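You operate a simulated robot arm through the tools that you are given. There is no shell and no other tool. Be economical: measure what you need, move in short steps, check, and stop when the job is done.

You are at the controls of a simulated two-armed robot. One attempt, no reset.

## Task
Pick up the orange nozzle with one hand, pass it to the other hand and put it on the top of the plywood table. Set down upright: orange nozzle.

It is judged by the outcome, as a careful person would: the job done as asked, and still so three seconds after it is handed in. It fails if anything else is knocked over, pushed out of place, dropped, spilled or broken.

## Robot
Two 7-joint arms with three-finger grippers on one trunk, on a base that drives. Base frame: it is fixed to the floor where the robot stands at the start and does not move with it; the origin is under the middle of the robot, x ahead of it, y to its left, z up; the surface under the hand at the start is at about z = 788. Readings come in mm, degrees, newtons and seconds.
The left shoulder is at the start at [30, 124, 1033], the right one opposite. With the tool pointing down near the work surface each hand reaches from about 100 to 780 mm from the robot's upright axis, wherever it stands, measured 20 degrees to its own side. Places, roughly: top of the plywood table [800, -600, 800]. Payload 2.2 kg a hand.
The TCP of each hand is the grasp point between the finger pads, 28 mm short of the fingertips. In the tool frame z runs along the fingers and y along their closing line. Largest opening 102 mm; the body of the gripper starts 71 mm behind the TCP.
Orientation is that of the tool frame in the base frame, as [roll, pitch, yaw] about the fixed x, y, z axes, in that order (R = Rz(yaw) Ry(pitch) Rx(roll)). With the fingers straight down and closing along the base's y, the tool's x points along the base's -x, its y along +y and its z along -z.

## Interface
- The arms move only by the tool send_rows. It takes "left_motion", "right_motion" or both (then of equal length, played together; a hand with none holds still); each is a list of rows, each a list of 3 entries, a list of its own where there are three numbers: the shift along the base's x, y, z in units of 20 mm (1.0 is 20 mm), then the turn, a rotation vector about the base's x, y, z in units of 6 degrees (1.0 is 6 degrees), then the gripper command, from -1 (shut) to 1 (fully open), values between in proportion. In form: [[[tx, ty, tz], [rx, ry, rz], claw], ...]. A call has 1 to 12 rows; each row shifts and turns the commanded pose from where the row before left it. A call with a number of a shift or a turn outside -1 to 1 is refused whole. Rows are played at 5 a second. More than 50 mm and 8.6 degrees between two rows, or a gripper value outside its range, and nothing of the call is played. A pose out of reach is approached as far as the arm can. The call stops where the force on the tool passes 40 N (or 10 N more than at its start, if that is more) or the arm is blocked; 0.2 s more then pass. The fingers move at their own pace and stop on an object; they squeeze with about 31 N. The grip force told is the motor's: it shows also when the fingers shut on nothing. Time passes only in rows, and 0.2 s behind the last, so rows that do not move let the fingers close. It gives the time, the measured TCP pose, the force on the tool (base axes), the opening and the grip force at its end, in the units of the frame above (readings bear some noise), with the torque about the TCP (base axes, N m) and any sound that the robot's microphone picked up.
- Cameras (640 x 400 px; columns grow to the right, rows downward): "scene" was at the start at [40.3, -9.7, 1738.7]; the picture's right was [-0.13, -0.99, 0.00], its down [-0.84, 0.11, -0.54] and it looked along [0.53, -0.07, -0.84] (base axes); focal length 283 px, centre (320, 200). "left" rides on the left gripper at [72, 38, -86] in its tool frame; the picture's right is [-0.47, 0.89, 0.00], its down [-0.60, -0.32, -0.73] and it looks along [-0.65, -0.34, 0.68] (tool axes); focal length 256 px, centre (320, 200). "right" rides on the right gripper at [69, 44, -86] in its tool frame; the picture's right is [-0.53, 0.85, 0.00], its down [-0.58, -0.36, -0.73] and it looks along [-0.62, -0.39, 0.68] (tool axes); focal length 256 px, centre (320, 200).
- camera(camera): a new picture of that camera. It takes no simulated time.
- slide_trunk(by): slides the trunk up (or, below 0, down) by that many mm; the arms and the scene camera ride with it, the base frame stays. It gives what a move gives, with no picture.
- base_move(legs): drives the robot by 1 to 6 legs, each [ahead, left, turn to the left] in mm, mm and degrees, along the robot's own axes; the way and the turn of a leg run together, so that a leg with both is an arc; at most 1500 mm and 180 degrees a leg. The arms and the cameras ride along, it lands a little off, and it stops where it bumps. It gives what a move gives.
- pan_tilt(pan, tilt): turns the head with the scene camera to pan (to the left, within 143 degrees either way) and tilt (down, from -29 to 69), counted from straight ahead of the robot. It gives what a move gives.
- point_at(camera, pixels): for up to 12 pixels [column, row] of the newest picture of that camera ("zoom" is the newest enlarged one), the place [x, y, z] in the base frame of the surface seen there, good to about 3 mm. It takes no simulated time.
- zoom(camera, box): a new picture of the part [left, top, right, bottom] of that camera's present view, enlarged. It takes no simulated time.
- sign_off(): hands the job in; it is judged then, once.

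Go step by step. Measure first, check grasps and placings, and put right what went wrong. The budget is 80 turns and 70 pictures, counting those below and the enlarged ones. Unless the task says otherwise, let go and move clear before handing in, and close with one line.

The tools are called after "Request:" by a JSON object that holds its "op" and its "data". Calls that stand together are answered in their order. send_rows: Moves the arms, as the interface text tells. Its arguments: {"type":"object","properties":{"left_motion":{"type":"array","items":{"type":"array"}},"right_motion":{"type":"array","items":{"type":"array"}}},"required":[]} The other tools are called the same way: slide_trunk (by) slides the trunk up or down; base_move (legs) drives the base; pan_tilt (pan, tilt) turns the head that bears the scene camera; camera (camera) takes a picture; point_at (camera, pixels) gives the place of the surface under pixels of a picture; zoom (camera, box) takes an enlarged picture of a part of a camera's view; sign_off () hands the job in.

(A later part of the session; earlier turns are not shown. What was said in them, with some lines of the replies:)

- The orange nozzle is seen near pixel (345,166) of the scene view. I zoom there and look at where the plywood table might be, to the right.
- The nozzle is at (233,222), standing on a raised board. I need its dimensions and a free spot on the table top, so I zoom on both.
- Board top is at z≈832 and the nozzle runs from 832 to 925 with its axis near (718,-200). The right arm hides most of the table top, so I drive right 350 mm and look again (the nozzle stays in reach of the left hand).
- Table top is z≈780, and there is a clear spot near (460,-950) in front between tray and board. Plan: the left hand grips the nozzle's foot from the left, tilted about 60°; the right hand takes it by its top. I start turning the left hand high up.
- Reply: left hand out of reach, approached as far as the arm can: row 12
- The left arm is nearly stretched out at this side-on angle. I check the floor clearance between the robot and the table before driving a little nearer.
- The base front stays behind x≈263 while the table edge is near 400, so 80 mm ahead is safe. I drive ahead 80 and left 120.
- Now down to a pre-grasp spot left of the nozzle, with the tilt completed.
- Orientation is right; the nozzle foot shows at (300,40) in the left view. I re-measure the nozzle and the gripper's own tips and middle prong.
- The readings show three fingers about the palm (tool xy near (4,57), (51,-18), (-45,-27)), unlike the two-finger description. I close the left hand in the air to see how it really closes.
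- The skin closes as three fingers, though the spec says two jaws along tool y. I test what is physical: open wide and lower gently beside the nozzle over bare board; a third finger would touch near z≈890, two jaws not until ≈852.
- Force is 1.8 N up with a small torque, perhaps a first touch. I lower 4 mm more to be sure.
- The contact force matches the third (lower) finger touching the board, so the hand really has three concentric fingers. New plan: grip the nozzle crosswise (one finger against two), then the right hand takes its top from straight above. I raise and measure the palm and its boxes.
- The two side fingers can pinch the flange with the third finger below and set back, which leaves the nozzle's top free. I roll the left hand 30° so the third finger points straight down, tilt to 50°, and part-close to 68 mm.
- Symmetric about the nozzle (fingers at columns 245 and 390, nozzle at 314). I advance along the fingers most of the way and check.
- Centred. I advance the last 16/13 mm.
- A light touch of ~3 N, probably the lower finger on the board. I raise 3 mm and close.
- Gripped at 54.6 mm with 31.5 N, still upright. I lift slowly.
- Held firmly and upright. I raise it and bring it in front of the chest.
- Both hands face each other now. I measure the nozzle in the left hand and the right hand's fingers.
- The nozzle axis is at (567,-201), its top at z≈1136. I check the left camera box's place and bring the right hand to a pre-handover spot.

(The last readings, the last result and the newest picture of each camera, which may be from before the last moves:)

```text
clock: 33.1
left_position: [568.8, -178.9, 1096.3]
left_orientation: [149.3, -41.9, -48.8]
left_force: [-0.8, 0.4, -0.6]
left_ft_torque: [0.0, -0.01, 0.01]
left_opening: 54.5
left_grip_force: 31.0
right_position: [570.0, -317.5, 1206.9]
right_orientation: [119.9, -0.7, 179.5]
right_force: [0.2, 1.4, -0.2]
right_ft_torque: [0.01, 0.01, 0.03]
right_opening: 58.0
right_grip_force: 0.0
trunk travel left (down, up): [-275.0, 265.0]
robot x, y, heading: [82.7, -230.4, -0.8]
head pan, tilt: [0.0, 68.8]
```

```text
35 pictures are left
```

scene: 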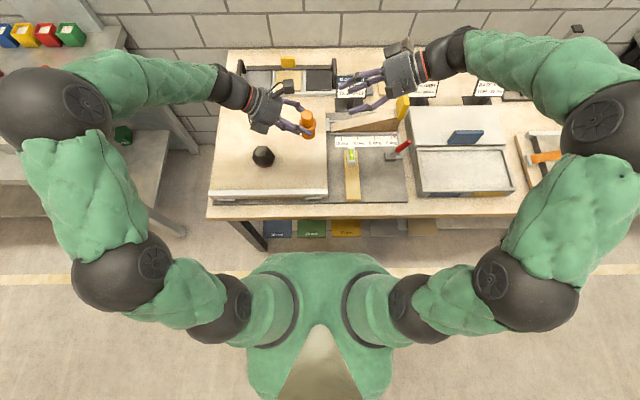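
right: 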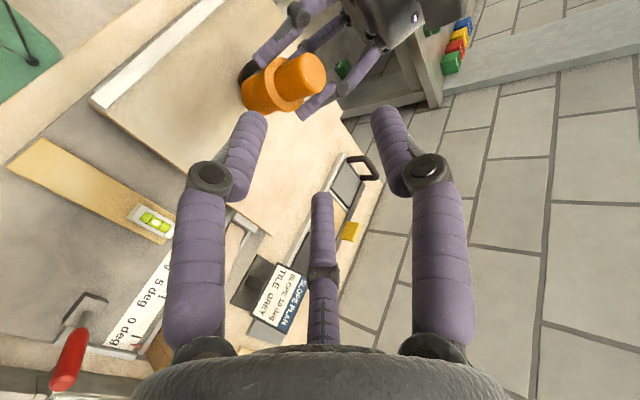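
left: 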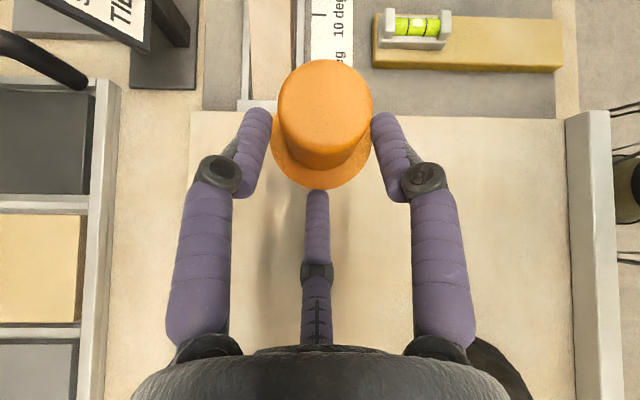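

Clear so far. I advance the right hand along its fingers by about 75 mm and check.

Request:
{"op": "send_rows", "data": {"right_motion": [[[-0.03, 0.87, -0.47], [0, 0, 0], 0.14], [[-0.03, 0.87, -0.47], [0, 0, 0], 0.14], [[-0.03, 0.87, -0.47], [0, 0, 0], 0.14], [[0, 0.87, -0.47], [0, 0, 0], 0.14], [[0, 0, 0], [0, 0, 0], 0.14]]}}

Request:
{"op": "zoom", "data": {"camera": "scene", "box": [240, 40, 400, 140]}}

Request:
{"op": "camera", "data": {"camera": "right"}}

Request:
{"op": "camera", "data": {"camera": "left"}}

```text
clock: 34.3
left_position: [568.5, -179.7, 1096.3]
left_orientation: [149.4, -41.8, -48.7]
left_force: [-0.1, -0.1, -1.0]
left_ft_torque: [0.02, 0.0, 0.03]
left_opening: 54.6
left_grip_force: 31.1
right_position: [566.5, -248.0, 1171.3]
right_orientation: [119.9, -0.8, 179.6]
right_force: [0.3, 0.8, 0.3]
right_ft_torque: [0.0, 0.0, 0.0]
right_opening: 58.1
right_grip_force: 0.0
trunk travel left (down, up): [-275.0, 265.0]
robot x, y, heading: [81.2, -228.5, -0.9]
head pan, tilt: [0.0, 68.8]
```

```text
4.00 times, centred on (320, 90) of scene
```

zoom: 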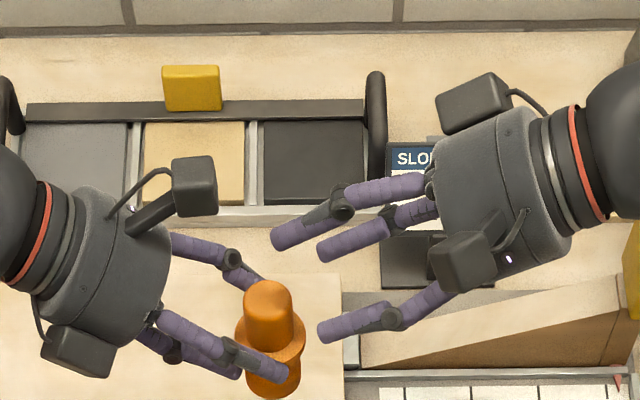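

```text
33 pictures are left
```

right: 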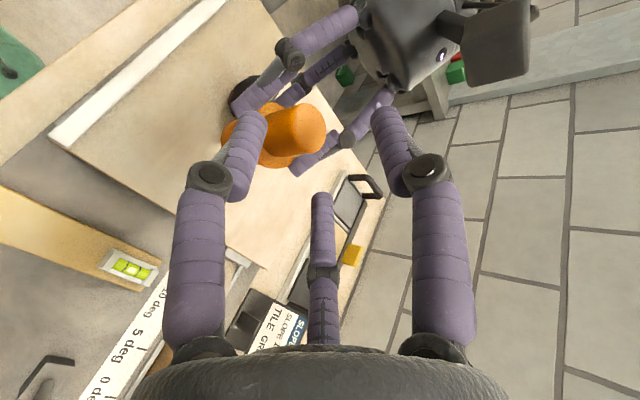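

```text
32 pictures are left
```

left: 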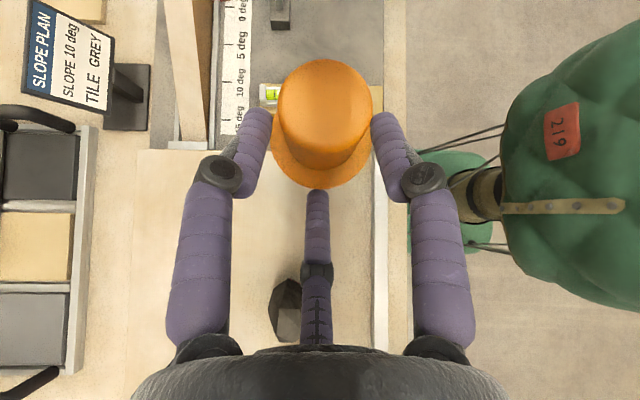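

Request:
{"op": "point_at", "data": {"camera": "zoom", "pixels": [[280, 238], [300, 228], [328, 252], [350, 243], [325, 332], [345, 325], [268, 290], [268, 310], [190, 165], [200, 210], [250, 370]]}}

```text
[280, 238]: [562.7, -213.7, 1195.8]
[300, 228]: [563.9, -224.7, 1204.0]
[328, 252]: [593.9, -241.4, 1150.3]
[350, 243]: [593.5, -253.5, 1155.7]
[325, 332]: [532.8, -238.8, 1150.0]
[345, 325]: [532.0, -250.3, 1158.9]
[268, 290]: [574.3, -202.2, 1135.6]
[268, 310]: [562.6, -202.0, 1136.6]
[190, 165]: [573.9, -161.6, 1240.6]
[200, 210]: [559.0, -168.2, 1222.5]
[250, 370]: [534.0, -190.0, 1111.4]
```

Right side fingers are at x=594 and 533 (mid 563) versus the nozzle at about 568, so I shift 4 mm in x while advancing the final 41 mm (down 22).

Request:
{"op": "send_rows", "data": {"right_motion": [[[0.2, 0.5, -0.27], [0, 0, 0], 0.14], [[0, 0.5, -0.27], [0, 0, 0], 0.14], [[0, 0.5, -0.27], [0, 0, 0], 0.14], [[0, 0.55, -0.29], [0, 0, 0], 0.14], [[0, 0, 0], [0, 0, 0], 0.14]]}}

Request:
{"op": "zoom", "data": {"camera": "scene", "box": [240, 40, 400, 140]}}

Request:
{"op": "camera", "data": {"camera": "right"}}

Request:
{"op": "point_at", "data": {"camera": "zoom", "pixels": [[268, 300], [275, 265], [290, 330], [320, 350], [225, 255], [240, 248]]}}

```text
clock: 35.5
left_position: [568.9, -179.6, 1096.4]
left_orientation: [149.4, -41.9, -48.8]
left_force: [0.1, 0.1, -0.7]
left_ft_torque: [0.02, 0.02, 0.02]
left_opening: 54.7
left_grip_force: 30.9
right_position: [570.8, -207.0, 1147.2]
right_orientation: [120.0, -0.8, 179.5]
right_force: [-0.3, -1.6, 0.5]
right_ft_torque: [-0.03, 0.03, -0.02]
right_opening: 57.9
right_grip_force: 0.0
trunk travel left (down, up): [-275.0, 265.0]
robot x, y, heading: [81.3, -226.8, -0.9]
head pan, tilt: [0.0, 68.8]
```

```text
4.00 times, centred on (320, 90) of scene
```

zoom: 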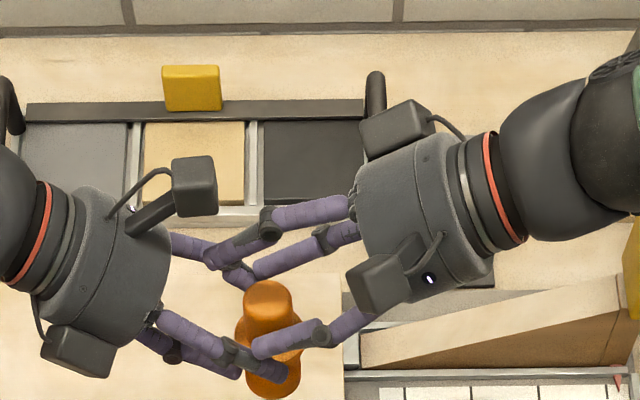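

```text
30 pictures are left
```

right: 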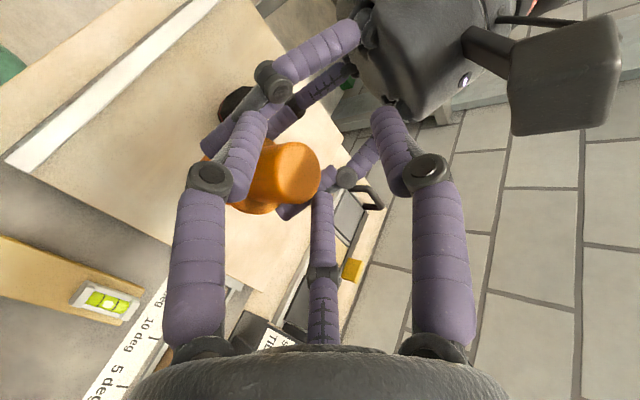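

```text
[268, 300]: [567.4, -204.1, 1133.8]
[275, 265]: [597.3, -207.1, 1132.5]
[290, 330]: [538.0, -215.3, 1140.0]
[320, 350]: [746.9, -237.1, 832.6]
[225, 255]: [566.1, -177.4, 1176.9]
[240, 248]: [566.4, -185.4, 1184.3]
```

Centred (fingers at x=597 and 538, nozzle ≈568), crossing the top barrel. I close the right hand.

Request:
{"op": "send_rows", "data": {"right_motion": [[[0, 0, 0], [0, 0, 0], 0], [[0, 0, 0], [0, 0, 0], -0.2], [[0, 0, 0], [0, 0, 0], -0.4], [[0, 0, 0], [0, 0, 0], -0.6], [[0, 0, 0], [0, 0, 0], -0.7], [[0, 0, 0], [0, 0, 0], -0.7]]}}

Request:
{"op": "zoom", "data": {"camera": "scene", "box": [260, 70, 356, 130]}}

Request:
{"op": "camera", "data": {"camera": "right"}}

```text
clock: 36.9
left_position: [571.3, -177.5, 1096.2]
left_orientation: [149.4, -41.9, -48.7]
left_force: [11.2, 5.6, 0.1]
left_ft_torque: [-0.07, 0.34, 0.26]
left_opening: 54.7
left_grip_force: 31.3
right_position: [570.4, -206.2, 1147.0]
right_orientation: [120.0, -1.0, 179.6]
right_force: [-12.2, -4.6, -1.1]
right_ft_torque: [-0.17, 0.3, 0.09]
right_opening: 36.5
right_grip_force: 16.0
trunk travel left (down, up): [-275.0, 265.0]
robot x, y, heading: [78.0, -228.1, -1.0]
head pan, tilt: [0.0, 68.8]
```

```text
6.67 times, centred on (308, 100) of scene
```

zoom: 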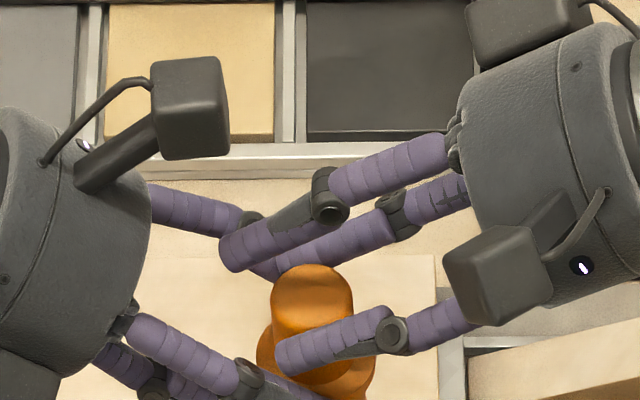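

```text
28 pictures are left
```

right: 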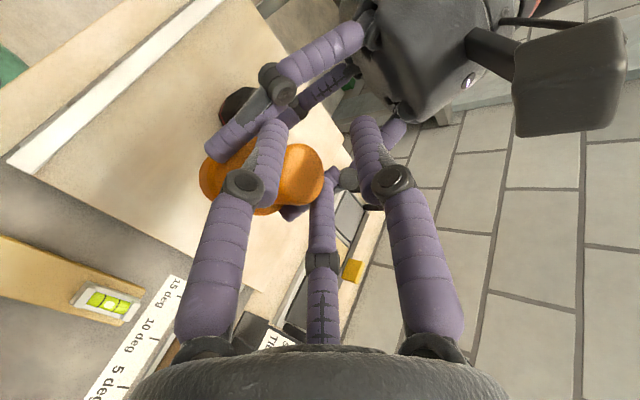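

The right fingers touch at 36.5 mm with a side force of −12 N in x (off-centre). I nudge the right hand 3 mm toward −x to balance and keep closing.

Request:
{"op": "send_rows", "data": {"right_motion": [[[-0.07, 0, 0], [0, 0, 0], -0.8], [[-0.07, 0, 0], [0, 0, 0], -0.8], [[0, 0, 0], [0, 0, 0], -0.8], [[0, 0, 0], [0, 0, 0], -0.8]]}}

```text
clock: 37.9
left_position: [567.8, -179.7, 1096.1]
left_orientation: [149.2, -41.9, -48.8]
left_force: [-7.3, 8.2, 13.4]
left_ft_torque: [-0.52, -0.27, -0.15]
left_opening: 54.7
left_grip_force: 30.7
right_position: [568.3, -207.2, 1148.5]
right_orientation: [119.9, -0.7, 179.4]
right_force: [7.3, -7.7, -15.5]
right_ft_torque: [-0.24, -0.13, -0.1]
right_opening: 36.6
right_grip_force: 19.6
trunk travel left (down, up): [-275.0, 265.0]
robot x, y, heading: [79.9, -227.4, -1.1]
head pan, tilt: [0.0, 68.8]
```

Now x is over-corrected a little and z shows −15 N (fingers pulled it up while closing). I relieve with +0.6 mm x, −0.8 mm y, −1.6 mm z.

Request:
{"op": "send_rows", "data": {"right_motion": [[[0.03, -0.04, -0.08], [0, 0, 0], -0.8], [[0, 0, 0], [0, 0, 0], -0.8], [[0, 0, 0], [0, 0, 0], -0.9], [[0, 0, 0], [0, 0, 0], -1], [[0, 0, 0], [0, 0, 0], -1]]}}

Request:
{"op": "zoom", "data": {"camera": "scene", "box": [260, 70, 356, 130]}}

```text
clock: 39.1
left_position: [568.8, -178.7, 1095.9]
left_orientation: [149.3, -41.9, -48.9]
left_force: [-3.3, -1.2, -3.8]
left_ft_torque: [0.18, -0.06, -0.07]
left_opening: 54.4
left_grip_force: 31.0
right_position: [567.1, -205.6, 1148.6]
right_orientation: [119.9, -0.7, 179.5]
right_force: [3.2, 2.1, 4.4]
right_ft_torque: [0.07, -0.17, -0.03]
right_opening: 36.1
right_grip_force: 31.1
trunk travel left (down, up): [-275.0, 265.0]
robot x, y, heading: [76.5, -227.9, -1.1]
head pan, tilt: [0.0, 68.8]
```

```text
6.67 times, centred on (308, 100) of scene
```

zoom: 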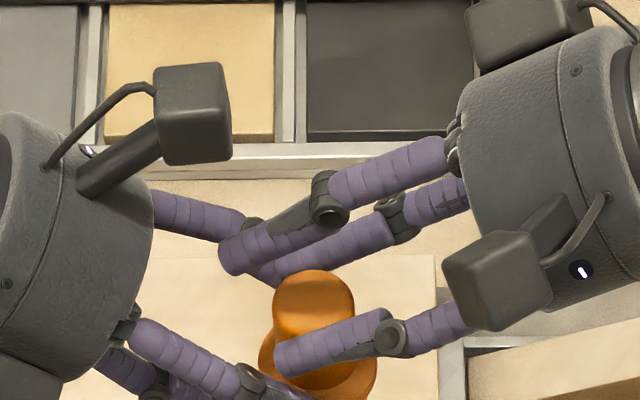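

Firm in both: right 31 N at 36 mm. I open the left hand a bit and check that the right holds it.

Request:
{"op": "send_rows", "data": {"left_motion": [[[0, 0, 0], [0, 0, 0], 0.15], [[0, 0, 0], [0, 0, 0], 0.3], [[0, 0, 0], [0, 0, 0], 0.4], [[0, 0, 0], [0, 0, 0], 0.4]]}}

Request:
{"op": "zoom", "data": {"camera": "scene", "box": [260, 70, 356, 130]}}

Request:
{"op": "camera", "data": {"camera": "left"}}

```text
clock: 40.1
left_position: [569.1, -179.5, 1096.1]
left_orientation: [149.3, -41.9, -48.8]
left_force: [-0.5, 0.2, 0.5]
left_ft_torque: [0.01, -0.01, -0.03]
left_opening: 71.6
left_grip_force: 0.1
right_position: [568.0, -205.6, 1147.4]
right_orientation: [120.1, -0.7, 179.7]
right_force: [-0.2, -0.2, -1.2]
right_ft_torque: [-0.04, 0.02, 0.01]
right_opening: 36.0
right_grip_force: 31.3
trunk travel left (down, up): [-275.0, 265.0]
robot x, y, heading: [76.8, -226.3, -0.9]
head pan, tilt: [0.0, 68.8]
```

```text
6.67 times, centred on (308, 100) of scene
```

zoom: 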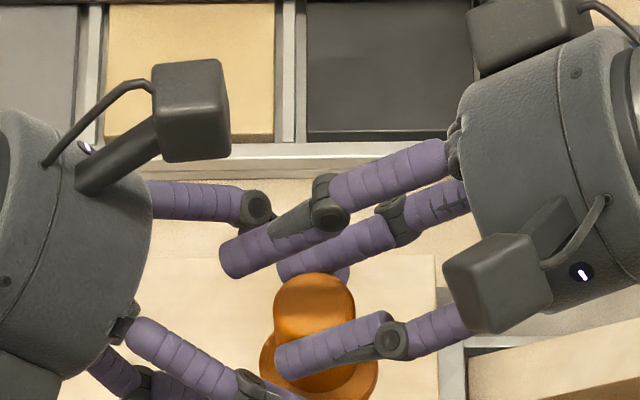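

```text
25 pictures are left
```

left: 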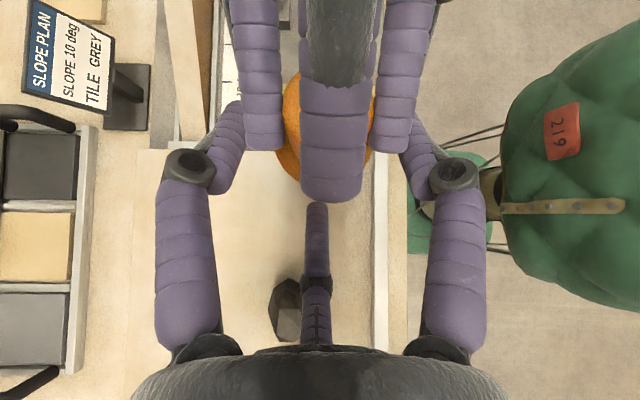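

The right hand holds it alone (31 N). I back the left hand out along its fingers and well clear.

Request:
{"op": "send_rows", "data": {"left_motion": [[[0, 0.38, 0.32], [0, 0, 0], 0.4], [[0, 0.5, 0.42], [0, 0, 0], 0.4], [[0, 0.77, 0.64], [0, 0, 0], 0.4], [[0, 0.77, 0.64], [0, 0, 0], 0.4], [[0, 0.77, 0.64], [0, 0, 0], 0.4], [[0, 0.77, 0.64], [0, 0, 0], 0.4], [[0, 1, 0], [0, 0, 0], 0.4], [[0, 1, 0], [0, 0, 0], 0.4], [[0, 1, 0], [0, 0, 0], 0.4], [[0, 1, 0], [0, 0, 0], 0.4], [[0, 0, 0], [0, 0, 0], 0.4]]}}

Request:
{"op": "camera", "data": {"camera": "scene"}}

Request:
{"op": "camera", "data": {"camera": "right"}}

```text
clock: 42.5
left_position: [569.6, -21.0, 1159.7]
left_orientation: [149.2, -41.9, -48.8]
left_force: [0.1, 0.0, 0.0]
left_ft_torque: [0.03, -0.01, 0.0]
left_opening: 71.3
left_grip_force: 0.1
right_position: [568.6, -207.8, 1148.2]
right_orientation: [119.8, -0.8, 179.6]
right_force: [0.7, -0.7, -0.9]
right_ft_torque: [0.0, 0.0, 0.0]
right_opening: 35.9
right_grip_force: 30.7
trunk travel left (down, up): [-275.0, 265.0]
robot x, y, heading: [79.1, -227.3, -0.7]
head pan, tilt: [0.0, 68.8]
```

```text
24 pictures are left
```

scene: 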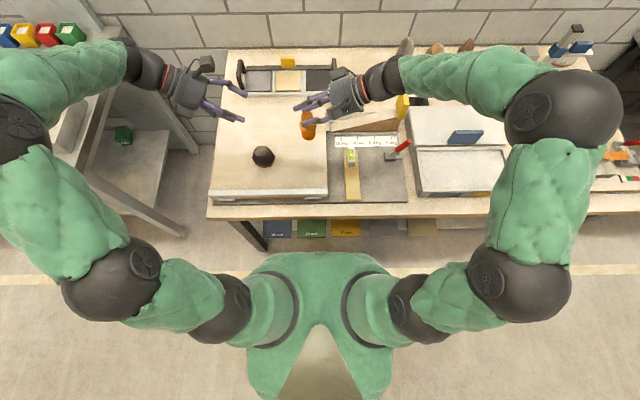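

```text
23 pictures are left
```

right: 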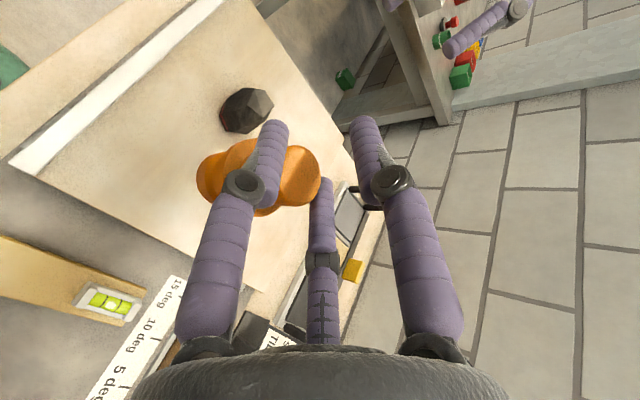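

The transfer worked. The free spot on the bare table is near (455,-945); I drive back 80 and right 700, then view it.

Request:
{"op": "base_move", "data": {"legs": [[-80, 0, 0], [0, -700, 0]]}}

Request:
{"op": "camera", "data": {"camera": "scene"}}

```text
clock: 47.0
left_position: [476.5, -747.4, 1160.0]
left_orientation: [149.3, -41.8, -49.8]
left_force: [-0.5, -0.4, 0.2]
left_ft_torque: [0.01, 0.0, -0.01]
left_opening: 71.1
left_grip_force: 0.1
right_position: [471.7, -933.3, 1147.8]
right_orientation: [119.9, -0.8, 178.6]
right_force: [0.6, 0.7, -0.6]
right_ft_torque: [-0.02, -0.01, -0.02]
right_opening: 36.3
right_grip_force: 31.5
trunk travel left (down, up): [-275.0, 265.0]
robot x, y, heading: [-20.8, -945.8, -1.8]
head pan, tilt: [0.0, 68.8]
```

```text
22 pictures are left
```

scene: 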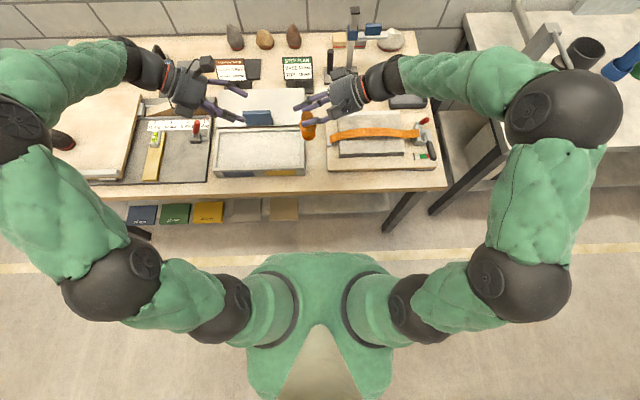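

Request:
{"op": "zoom", "data": {"camera": "scene", "box": [240, 80, 400, 200]}}

Request:
{"op": "point_at", "data": {"camera": "scene", "pixels": [[316, 150], [316, 165], [316, 180], [316, 190], [303, 172], [305, 160], [326, 168], [327, 150], [316, 195], [308, 134], [304, 115], [310, 115]]}}

```text
3.33 times, centred on (320, 140) of scene
```

zoom: 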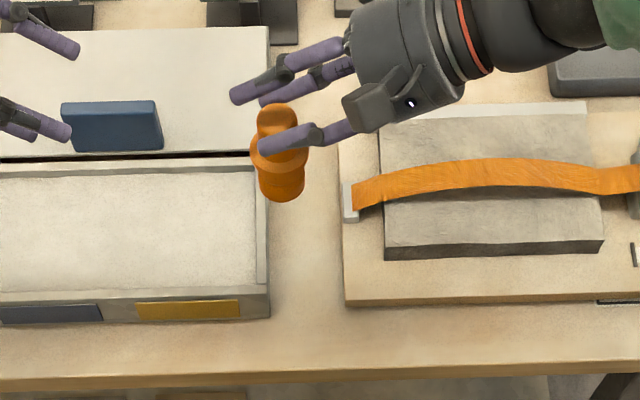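

```text
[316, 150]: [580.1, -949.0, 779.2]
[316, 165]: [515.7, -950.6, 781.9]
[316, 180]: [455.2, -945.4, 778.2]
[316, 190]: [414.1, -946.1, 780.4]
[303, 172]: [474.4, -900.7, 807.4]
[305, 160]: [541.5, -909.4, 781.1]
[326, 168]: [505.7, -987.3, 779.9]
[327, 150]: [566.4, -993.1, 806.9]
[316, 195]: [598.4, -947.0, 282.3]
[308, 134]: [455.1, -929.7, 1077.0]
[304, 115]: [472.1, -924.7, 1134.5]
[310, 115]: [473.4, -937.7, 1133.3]
```

The table is bare at z≈780 between tray edge (y≈-910) and board (y≈-990); the target is (455,-950). The nozzle bottom is near 1041, so I lower 230 mm and check.

Request:
{"op": "send_rows", "data": {"right_motion": [[[-0.27, -0.37, -0.5], [0, 0, 0], -1], [[-0.27, -0.37, -1], [0, 0, 0], -1], [[-0.27, -0.37, -1], [0, 0, 0], -1], [[0, 0, -1], [0, 0, 0], -1], [[0, 0, -1], [0, 0, 0], -1], [[0, 0, -1], [0, 0, 0], -1], [[0, 0, -1], [0, 0, 0], -1], [[0, 0, -1], [0, 0, 0], -1], [[0, 0, -1], [0, 0, 0], -1], [[0, 0, -1], [0, 0, 0], -1], [[0, 0, -1], [0, 0, 0], -1], [[0, 0, -1], [0, 0, 0], -1]]}}

Request:
{"op": "zoom", "data": {"camera": "scene", "box": [256, 120, 384, 200]}}

Request:
{"op": "camera", "data": {"camera": "left"}}

```text
clock: 49.6
left_position: [476.6, -747.3, 1160.2]
left_orientation: [149.3, -41.9, -49.8]
left_force: [-0.1, -0.4, 0.5]
left_ft_torque: [0.0, -0.02, 0.0]
left_opening: 71.3
left_grip_force: 0.1
right_position: [455.8, -956.3, 916.0]
right_orientation: [119.9, -0.8, 178.6]
right_force: [-0.3, 0.4, -1.5]
right_ft_torque: [0.0, 0.0, 0.0]
right_opening: 36.5
right_grip_force: 30.7
trunk travel left (down, up): [-275.0, 265.0]
robot x, y, heading: [-19.3, -944.1, -1.8]
head pan, tilt: [0.0, 68.8]
```

```text
5.00 times, centred on (320, 160) of scene
```

zoom: 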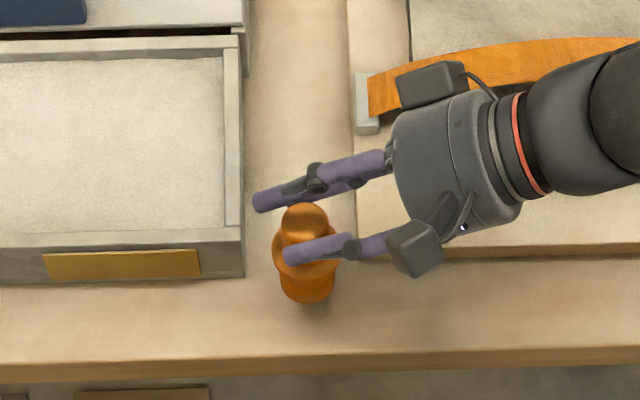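

```text
19 pictures are left
```

left: 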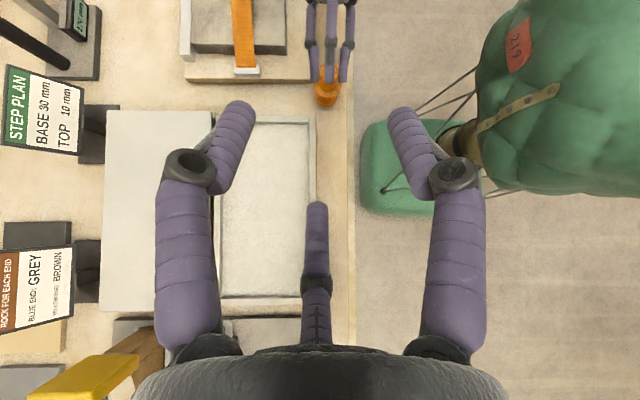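

Request:
{"op": "point_at", "data": {"camera": "zoom", "pixels": [[307, 280], [307, 290], [307, 297], [305, 302], [300, 215], [310, 225], [310, 312], [450, 230], [240, 250]]}}

Request:
{"op": "zoom", "data": {"camera": "left", "box": [270, 0, 398, 120]}}

```text
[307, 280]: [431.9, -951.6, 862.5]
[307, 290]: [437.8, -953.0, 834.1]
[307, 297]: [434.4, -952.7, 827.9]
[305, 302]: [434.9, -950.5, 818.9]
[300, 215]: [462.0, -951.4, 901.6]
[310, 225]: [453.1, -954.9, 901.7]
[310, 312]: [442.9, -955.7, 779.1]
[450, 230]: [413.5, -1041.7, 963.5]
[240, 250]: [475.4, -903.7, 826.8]
```

```text
3.33 times, centred on (334, 60) of left
```

zoom: 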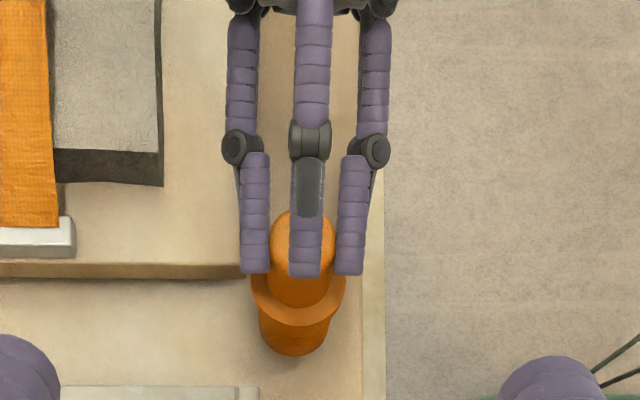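

Top is at 901.7, so the bottom is at about 809: 29 mm to go. I lower 24 mm, then in fine steps until a light contact.

Request:
{"op": "send_rows", "data": {"right_motion": [[[0, 0, -0.5], [0, 0, 0], -1], [[0, 0, -0.5], [0, 0, 0], -1], [[0, 0, -0.2], [0, 0, 0], -1], [[0, 0, -0.1], [0, 0, 0], -1], [[0, 0, 0], [0, 0, 0], -1]]}}

Request:
{"op": "send_rows", "data": {"right_motion": [[[0, 0, -0.1], [0, 0, 0], -1], [[0, 0, 0], [0, 0, 0], -1]]}}

```text
clock: 50.9
left_position: [475.7, -748.6, 1160.0]
left_orientation: [149.3, -41.9, -49.7]
left_force: [-0.3, -0.4, 0.6]
left_ft_torque: [-0.02, 0.02, -0.03]
left_opening: 71.6
left_grip_force: 0.1
right_position: [454.0, -954.6, 890.5]
right_orientation: [120.1, -0.8, 178.5]
right_force: [0.0, -1.0, -0.6]
right_ft_torque: [0.01, -0.02, 0.0]
right_opening: 36.2
right_grip_force: 30.8
trunk travel left (down, up): [-275.0, 265.0]
robot x, y, heading: [-20.5, -946.8, -1.8]
head pan, tilt: [0.0, 68.8]
```

```text
clock: 51.5
left_position: [476.9, -747.8, 1159.2]
left_orientation: [149.3, -41.8, -49.8]
left_force: [-0.6, -0.3, -0.3]
left_ft_torque: [0.0, -0.02, -0.05]
left_opening: 71.4
left_grip_force: 0.1
right_position: [455.0, -954.9, 889.2]
right_orientation: [120.0, -0.8, 178.5]
right_force: [0.1, 0.1, -1.5]
right_ft_torque: [0.0, -0.02, -0.02]
right_opening: 36.3
right_grip_force: 30.3
trunk travel left (down, up): [-275.0, 265.0]
robot x, y, heading: [-21.0, -945.4, -1.9]
head pan, tilt: [0.0, 68.8]
```

Request:
{"op": "send_rows", "data": {"right_motion": [[[0, 0, -0.07], [0, 0, 0], -1], [[0, 0, 0], [0, 0, 0], -1]]}}

Request:
{"op": "send_rows", "data": {"right_motion": [[[0, 0, -0.07], [0, 0, 0], -1], [[0, 0, 0], [0, 0, 0], -1]]}}

```text
clock: 52.0
left_position: [475.5, -747.3, 1159.9]
left_orientation: [149.3, -41.9, -49.8]
left_force: [0.0, 0.6, 1.2]
left_ft_torque: [-0.02, 0.01, 0.0]
left_opening: 71.3
left_grip_force: 0.0
right_position: [454.6, -955.2, 888.2]
right_orientation: [120.0, -0.8, 178.7]
right_force: [-0.9, -0.3, 0.1]
right_ft_torque: [0.0, 0.04, 0.04]
right_opening: 36.0
right_grip_force: 31.3
trunk travel left (down, up): [-275.0, 265.0]
robot x, y, heading: [-17.9, -944.5, -1.7]
head pan, tilt: [0.0, 68.8]
```

```text
clock: 52.6
left_position: [476.7, -746.7, 1160.3]
left_orientation: [149.3, -41.9, -49.8]
left_force: [0.3, -0.5, -0.3]
left_ft_torque: [0.0, 0.03, 0.0]
left_opening: 71.5
left_grip_force: 0.1
right_position: [454.2, -956.3, 886.8]
right_orientation: [119.9, -0.7, 178.6]
right_force: [0.5, 1.2, 4.5]
right_ft_torque: [0.28, -0.04, 0.0]
right_opening: 36.0
right_grip_force: 30.9
trunk travel left (down, up): [-275.0, 265.0]
robot x, y, heading: [-19.6, -946.3, -1.7]
head pan, tilt: [0.0, 68.8]
```

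Contact: 4.5 N, first at the +y edge of the foot. I press one millimetre more to seat it flat, then look.

Request:
{"op": "send_rows", "data": {"right_motion": [[[0, 0, -0.05], [0, 0, 0], -1], [[0, 0, 0], [0, 0, 0], -1]]}}

Request:
{"op": "zoom", "data": {"camera": "scene", "box": [272, 130, 352, 190]}}

Request:
{"op": "zoom", "data": {"camera": "left", "box": [270, 0, 398, 120]}}

```text
clock: 53.2
left_position: [474.1, -748.5, 1161.4]
left_orientation: [149.5, -41.9, -49.8]
left_force: [-0.3, -0.4, -0.6]
left_ft_torque: [-0.02, -0.03, -0.02]
left_opening: 71.4
left_grip_force: 0.1
right_position: [454.8, -956.3, 887.7]
right_orientation: [119.9, -0.6, 178.5]
right_force: [-2.5, -4.9, 19.0]
right_ft_torque: [-0.24, 0.06, 0.02]
right_opening: 35.9
right_grip_force: 30.8
trunk travel left (down, up): [-275.0, 265.0]
robot x, y, heading: [-16.9, -946.0, -1.8]
head pan, tilt: [0.0, 68.8]
```

```text
6.67 times, centred on (312, 160) of scene
```

zoom: 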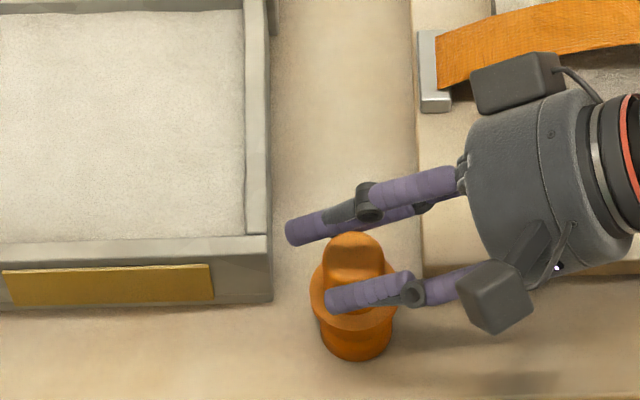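

```text
3.33 times, centred on (334, 60) of left
```

zoom: 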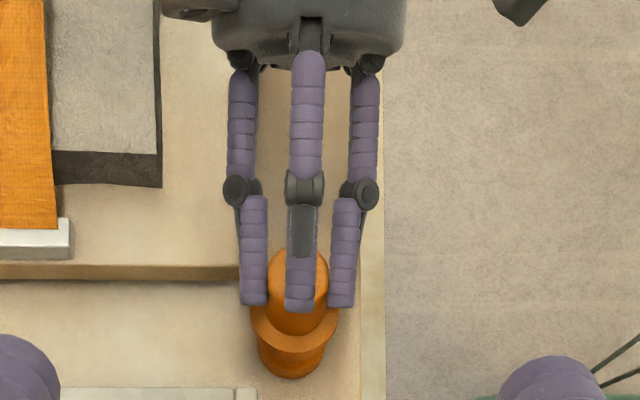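

Seated flat (19 N). I ease up 1 mm, then open gently.

Request:
{"op": "send_rows", "data": {"right_motion": [[[0, 0, 0.05], [0, 0, 0], -1], [[0, 0, 0], [0, 0, 0], -0.25], [[0, 0, 0], [0, 0, 0], -0.15], [[0, 0, 0], [0, 0, 0], 0], [[0, 0, 0], [0, 0, 0], 0.15], [[0, 0, 0], [0, 0, 0], 0.15]]}}

Request:
{"op": "zoom", "data": {"camera": "scene", "box": [272, 130, 352, 190]}}

Request:
{"op": "zoom", "data": {"camera": "left", "box": [270, 0, 398, 120]}}

```text
clock: 54.6
left_position: [476.1, -748.0, 1160.8]
left_orientation: [149.2, -41.8, -49.7]
left_force: [0.1, -0.2, -0.8]
left_ft_torque: [0.01, 0.0, 0.01]
left_opening: 71.5
left_grip_force: 0.2
right_position: [453.1, -955.8, 886.0]
right_orientation: [119.9, -0.8, 178.6]
right_force: [0.4, -1.0, -0.4]
right_ft_torque: [-0.02, 0.04, 0.01]
right_opening: 58.7
right_grip_force: 0.1
trunk travel left (down, up): [-275.0, 265.0]
robot x, y, heading: [-20.6, -945.7, -1.8]
head pan, tilt: [0.0, 68.8]
```

```text
6.67 times, centred on (312, 160) of scene
```

zoom: 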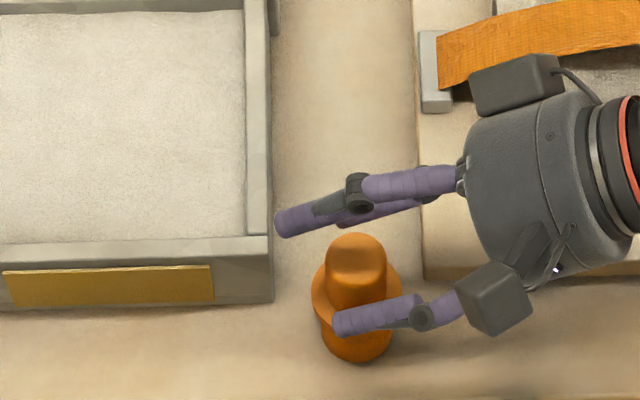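

```text
3.33 times, centred on (334, 60) of left
```

zoom: 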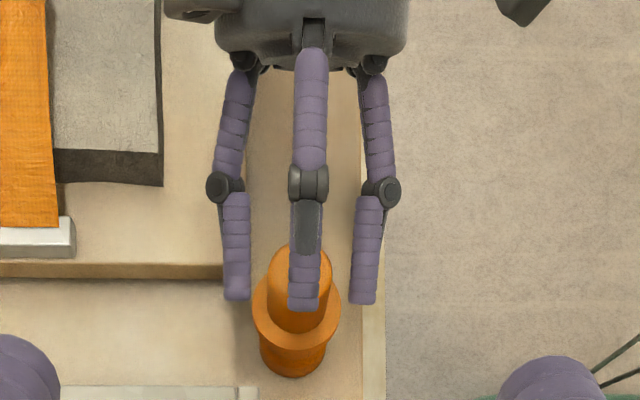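

Nozzle stands free between the open fingers. I back out along the fingers and up.

Request:
{"op": "send_rows", "data": {"right_motion": [[[0, -0.3, 0.17], [0, 0, 0], 0.15], [[0, -0.6, 0.35], [0, 0, 0], 0.15], [[0, -0.87, 0.5], [0, 0, 0], 0.15], [[0, -0.87, 0.5], [0, 0, 0], 0.15], [[0, -0.5, 1], [0, 0, 0], 0.15], [[0, 0, 1], [0, 0, 0], 0.15], [[0, 0, 1], [0, 0, 0], 0.15], [[0, 0, 1], [0, 0, 0], 0.15], [[0, 0, 1], [0, 0, 0], 0.15], [[0, 0, 1], [0, 0, 0], 0.15], [[0, 0, 1], [0, 0, 0], 0.15], [[0, 0, 0], [0, 0, 0], 0.15]]}}

Request:
{"op": "camera", "data": {"camera": "scene"}}

Request:
{"op": "zoom", "data": {"camera": "scene", "box": [272, 130, 352, 190]}}

Request:
{"op": "point_at", "data": {"camera": "zoom", "pixels": [[355, 245], [355, 255], [355, 350], [355, 362], [355, 375]]}}

```text
clock: 57.2
left_position: [475.0, -748.3, 1160.3]
left_orientation: [149.3, -41.9, -49.9]
left_force: [0.5, -1.4, 0.5]
left_ft_torque: [0.0, 0.01, 0.01]
left_opening: 71.3
left_grip_force: 0.0
right_position: [454.4, -1020.1, 1055.7]
right_orientation: [119.9, -0.8, 178.6]
right_force: [0.2, 0.1, 0.1]
right_ft_torque: [-0.01, -0.04, 0.0]
right_opening: 59.0
right_grip_force: 0.0
trunk travel left (down, up): [-275.0, 265.0]
robot x, y, heading: [-18.2, -940.8, -1.9]
head pan, tilt: [0.0, 68.8]
```

```text
13 pictures are left
```

scene: 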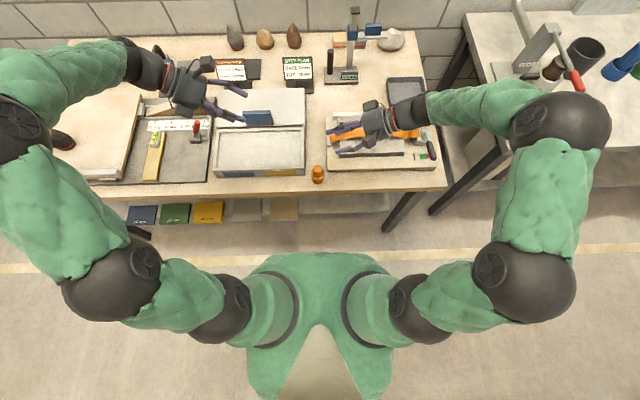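

```text
6.67 times, centred on (312, 160) of scene
```

zoom: 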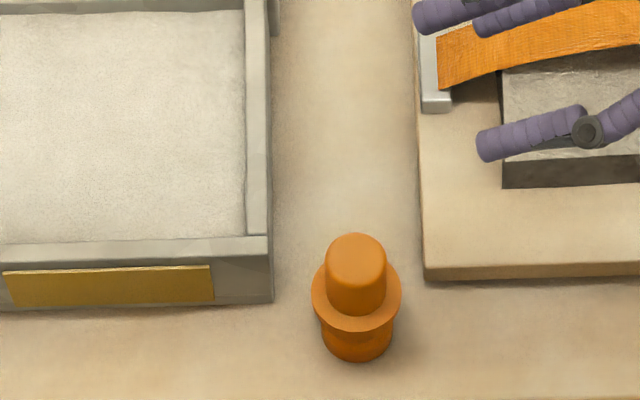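

```text
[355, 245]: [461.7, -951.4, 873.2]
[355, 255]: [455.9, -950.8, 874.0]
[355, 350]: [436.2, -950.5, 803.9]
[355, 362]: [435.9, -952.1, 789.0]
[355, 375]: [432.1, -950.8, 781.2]
```

The nozzle stands upright on the bare table top (top at z≈873, base 780, near (455,-951)), both hands are clear, and nothing else has moved. I hand it in.

Request:
{"op": "sign_off", "data": {}}

```text
The job is handed in.
```

The left hand picked up the orange nozzle and passed it to the right hand, which set it upright on the plywood table top near (455, -951). Both hands are clear and nothing else looked disturbed.
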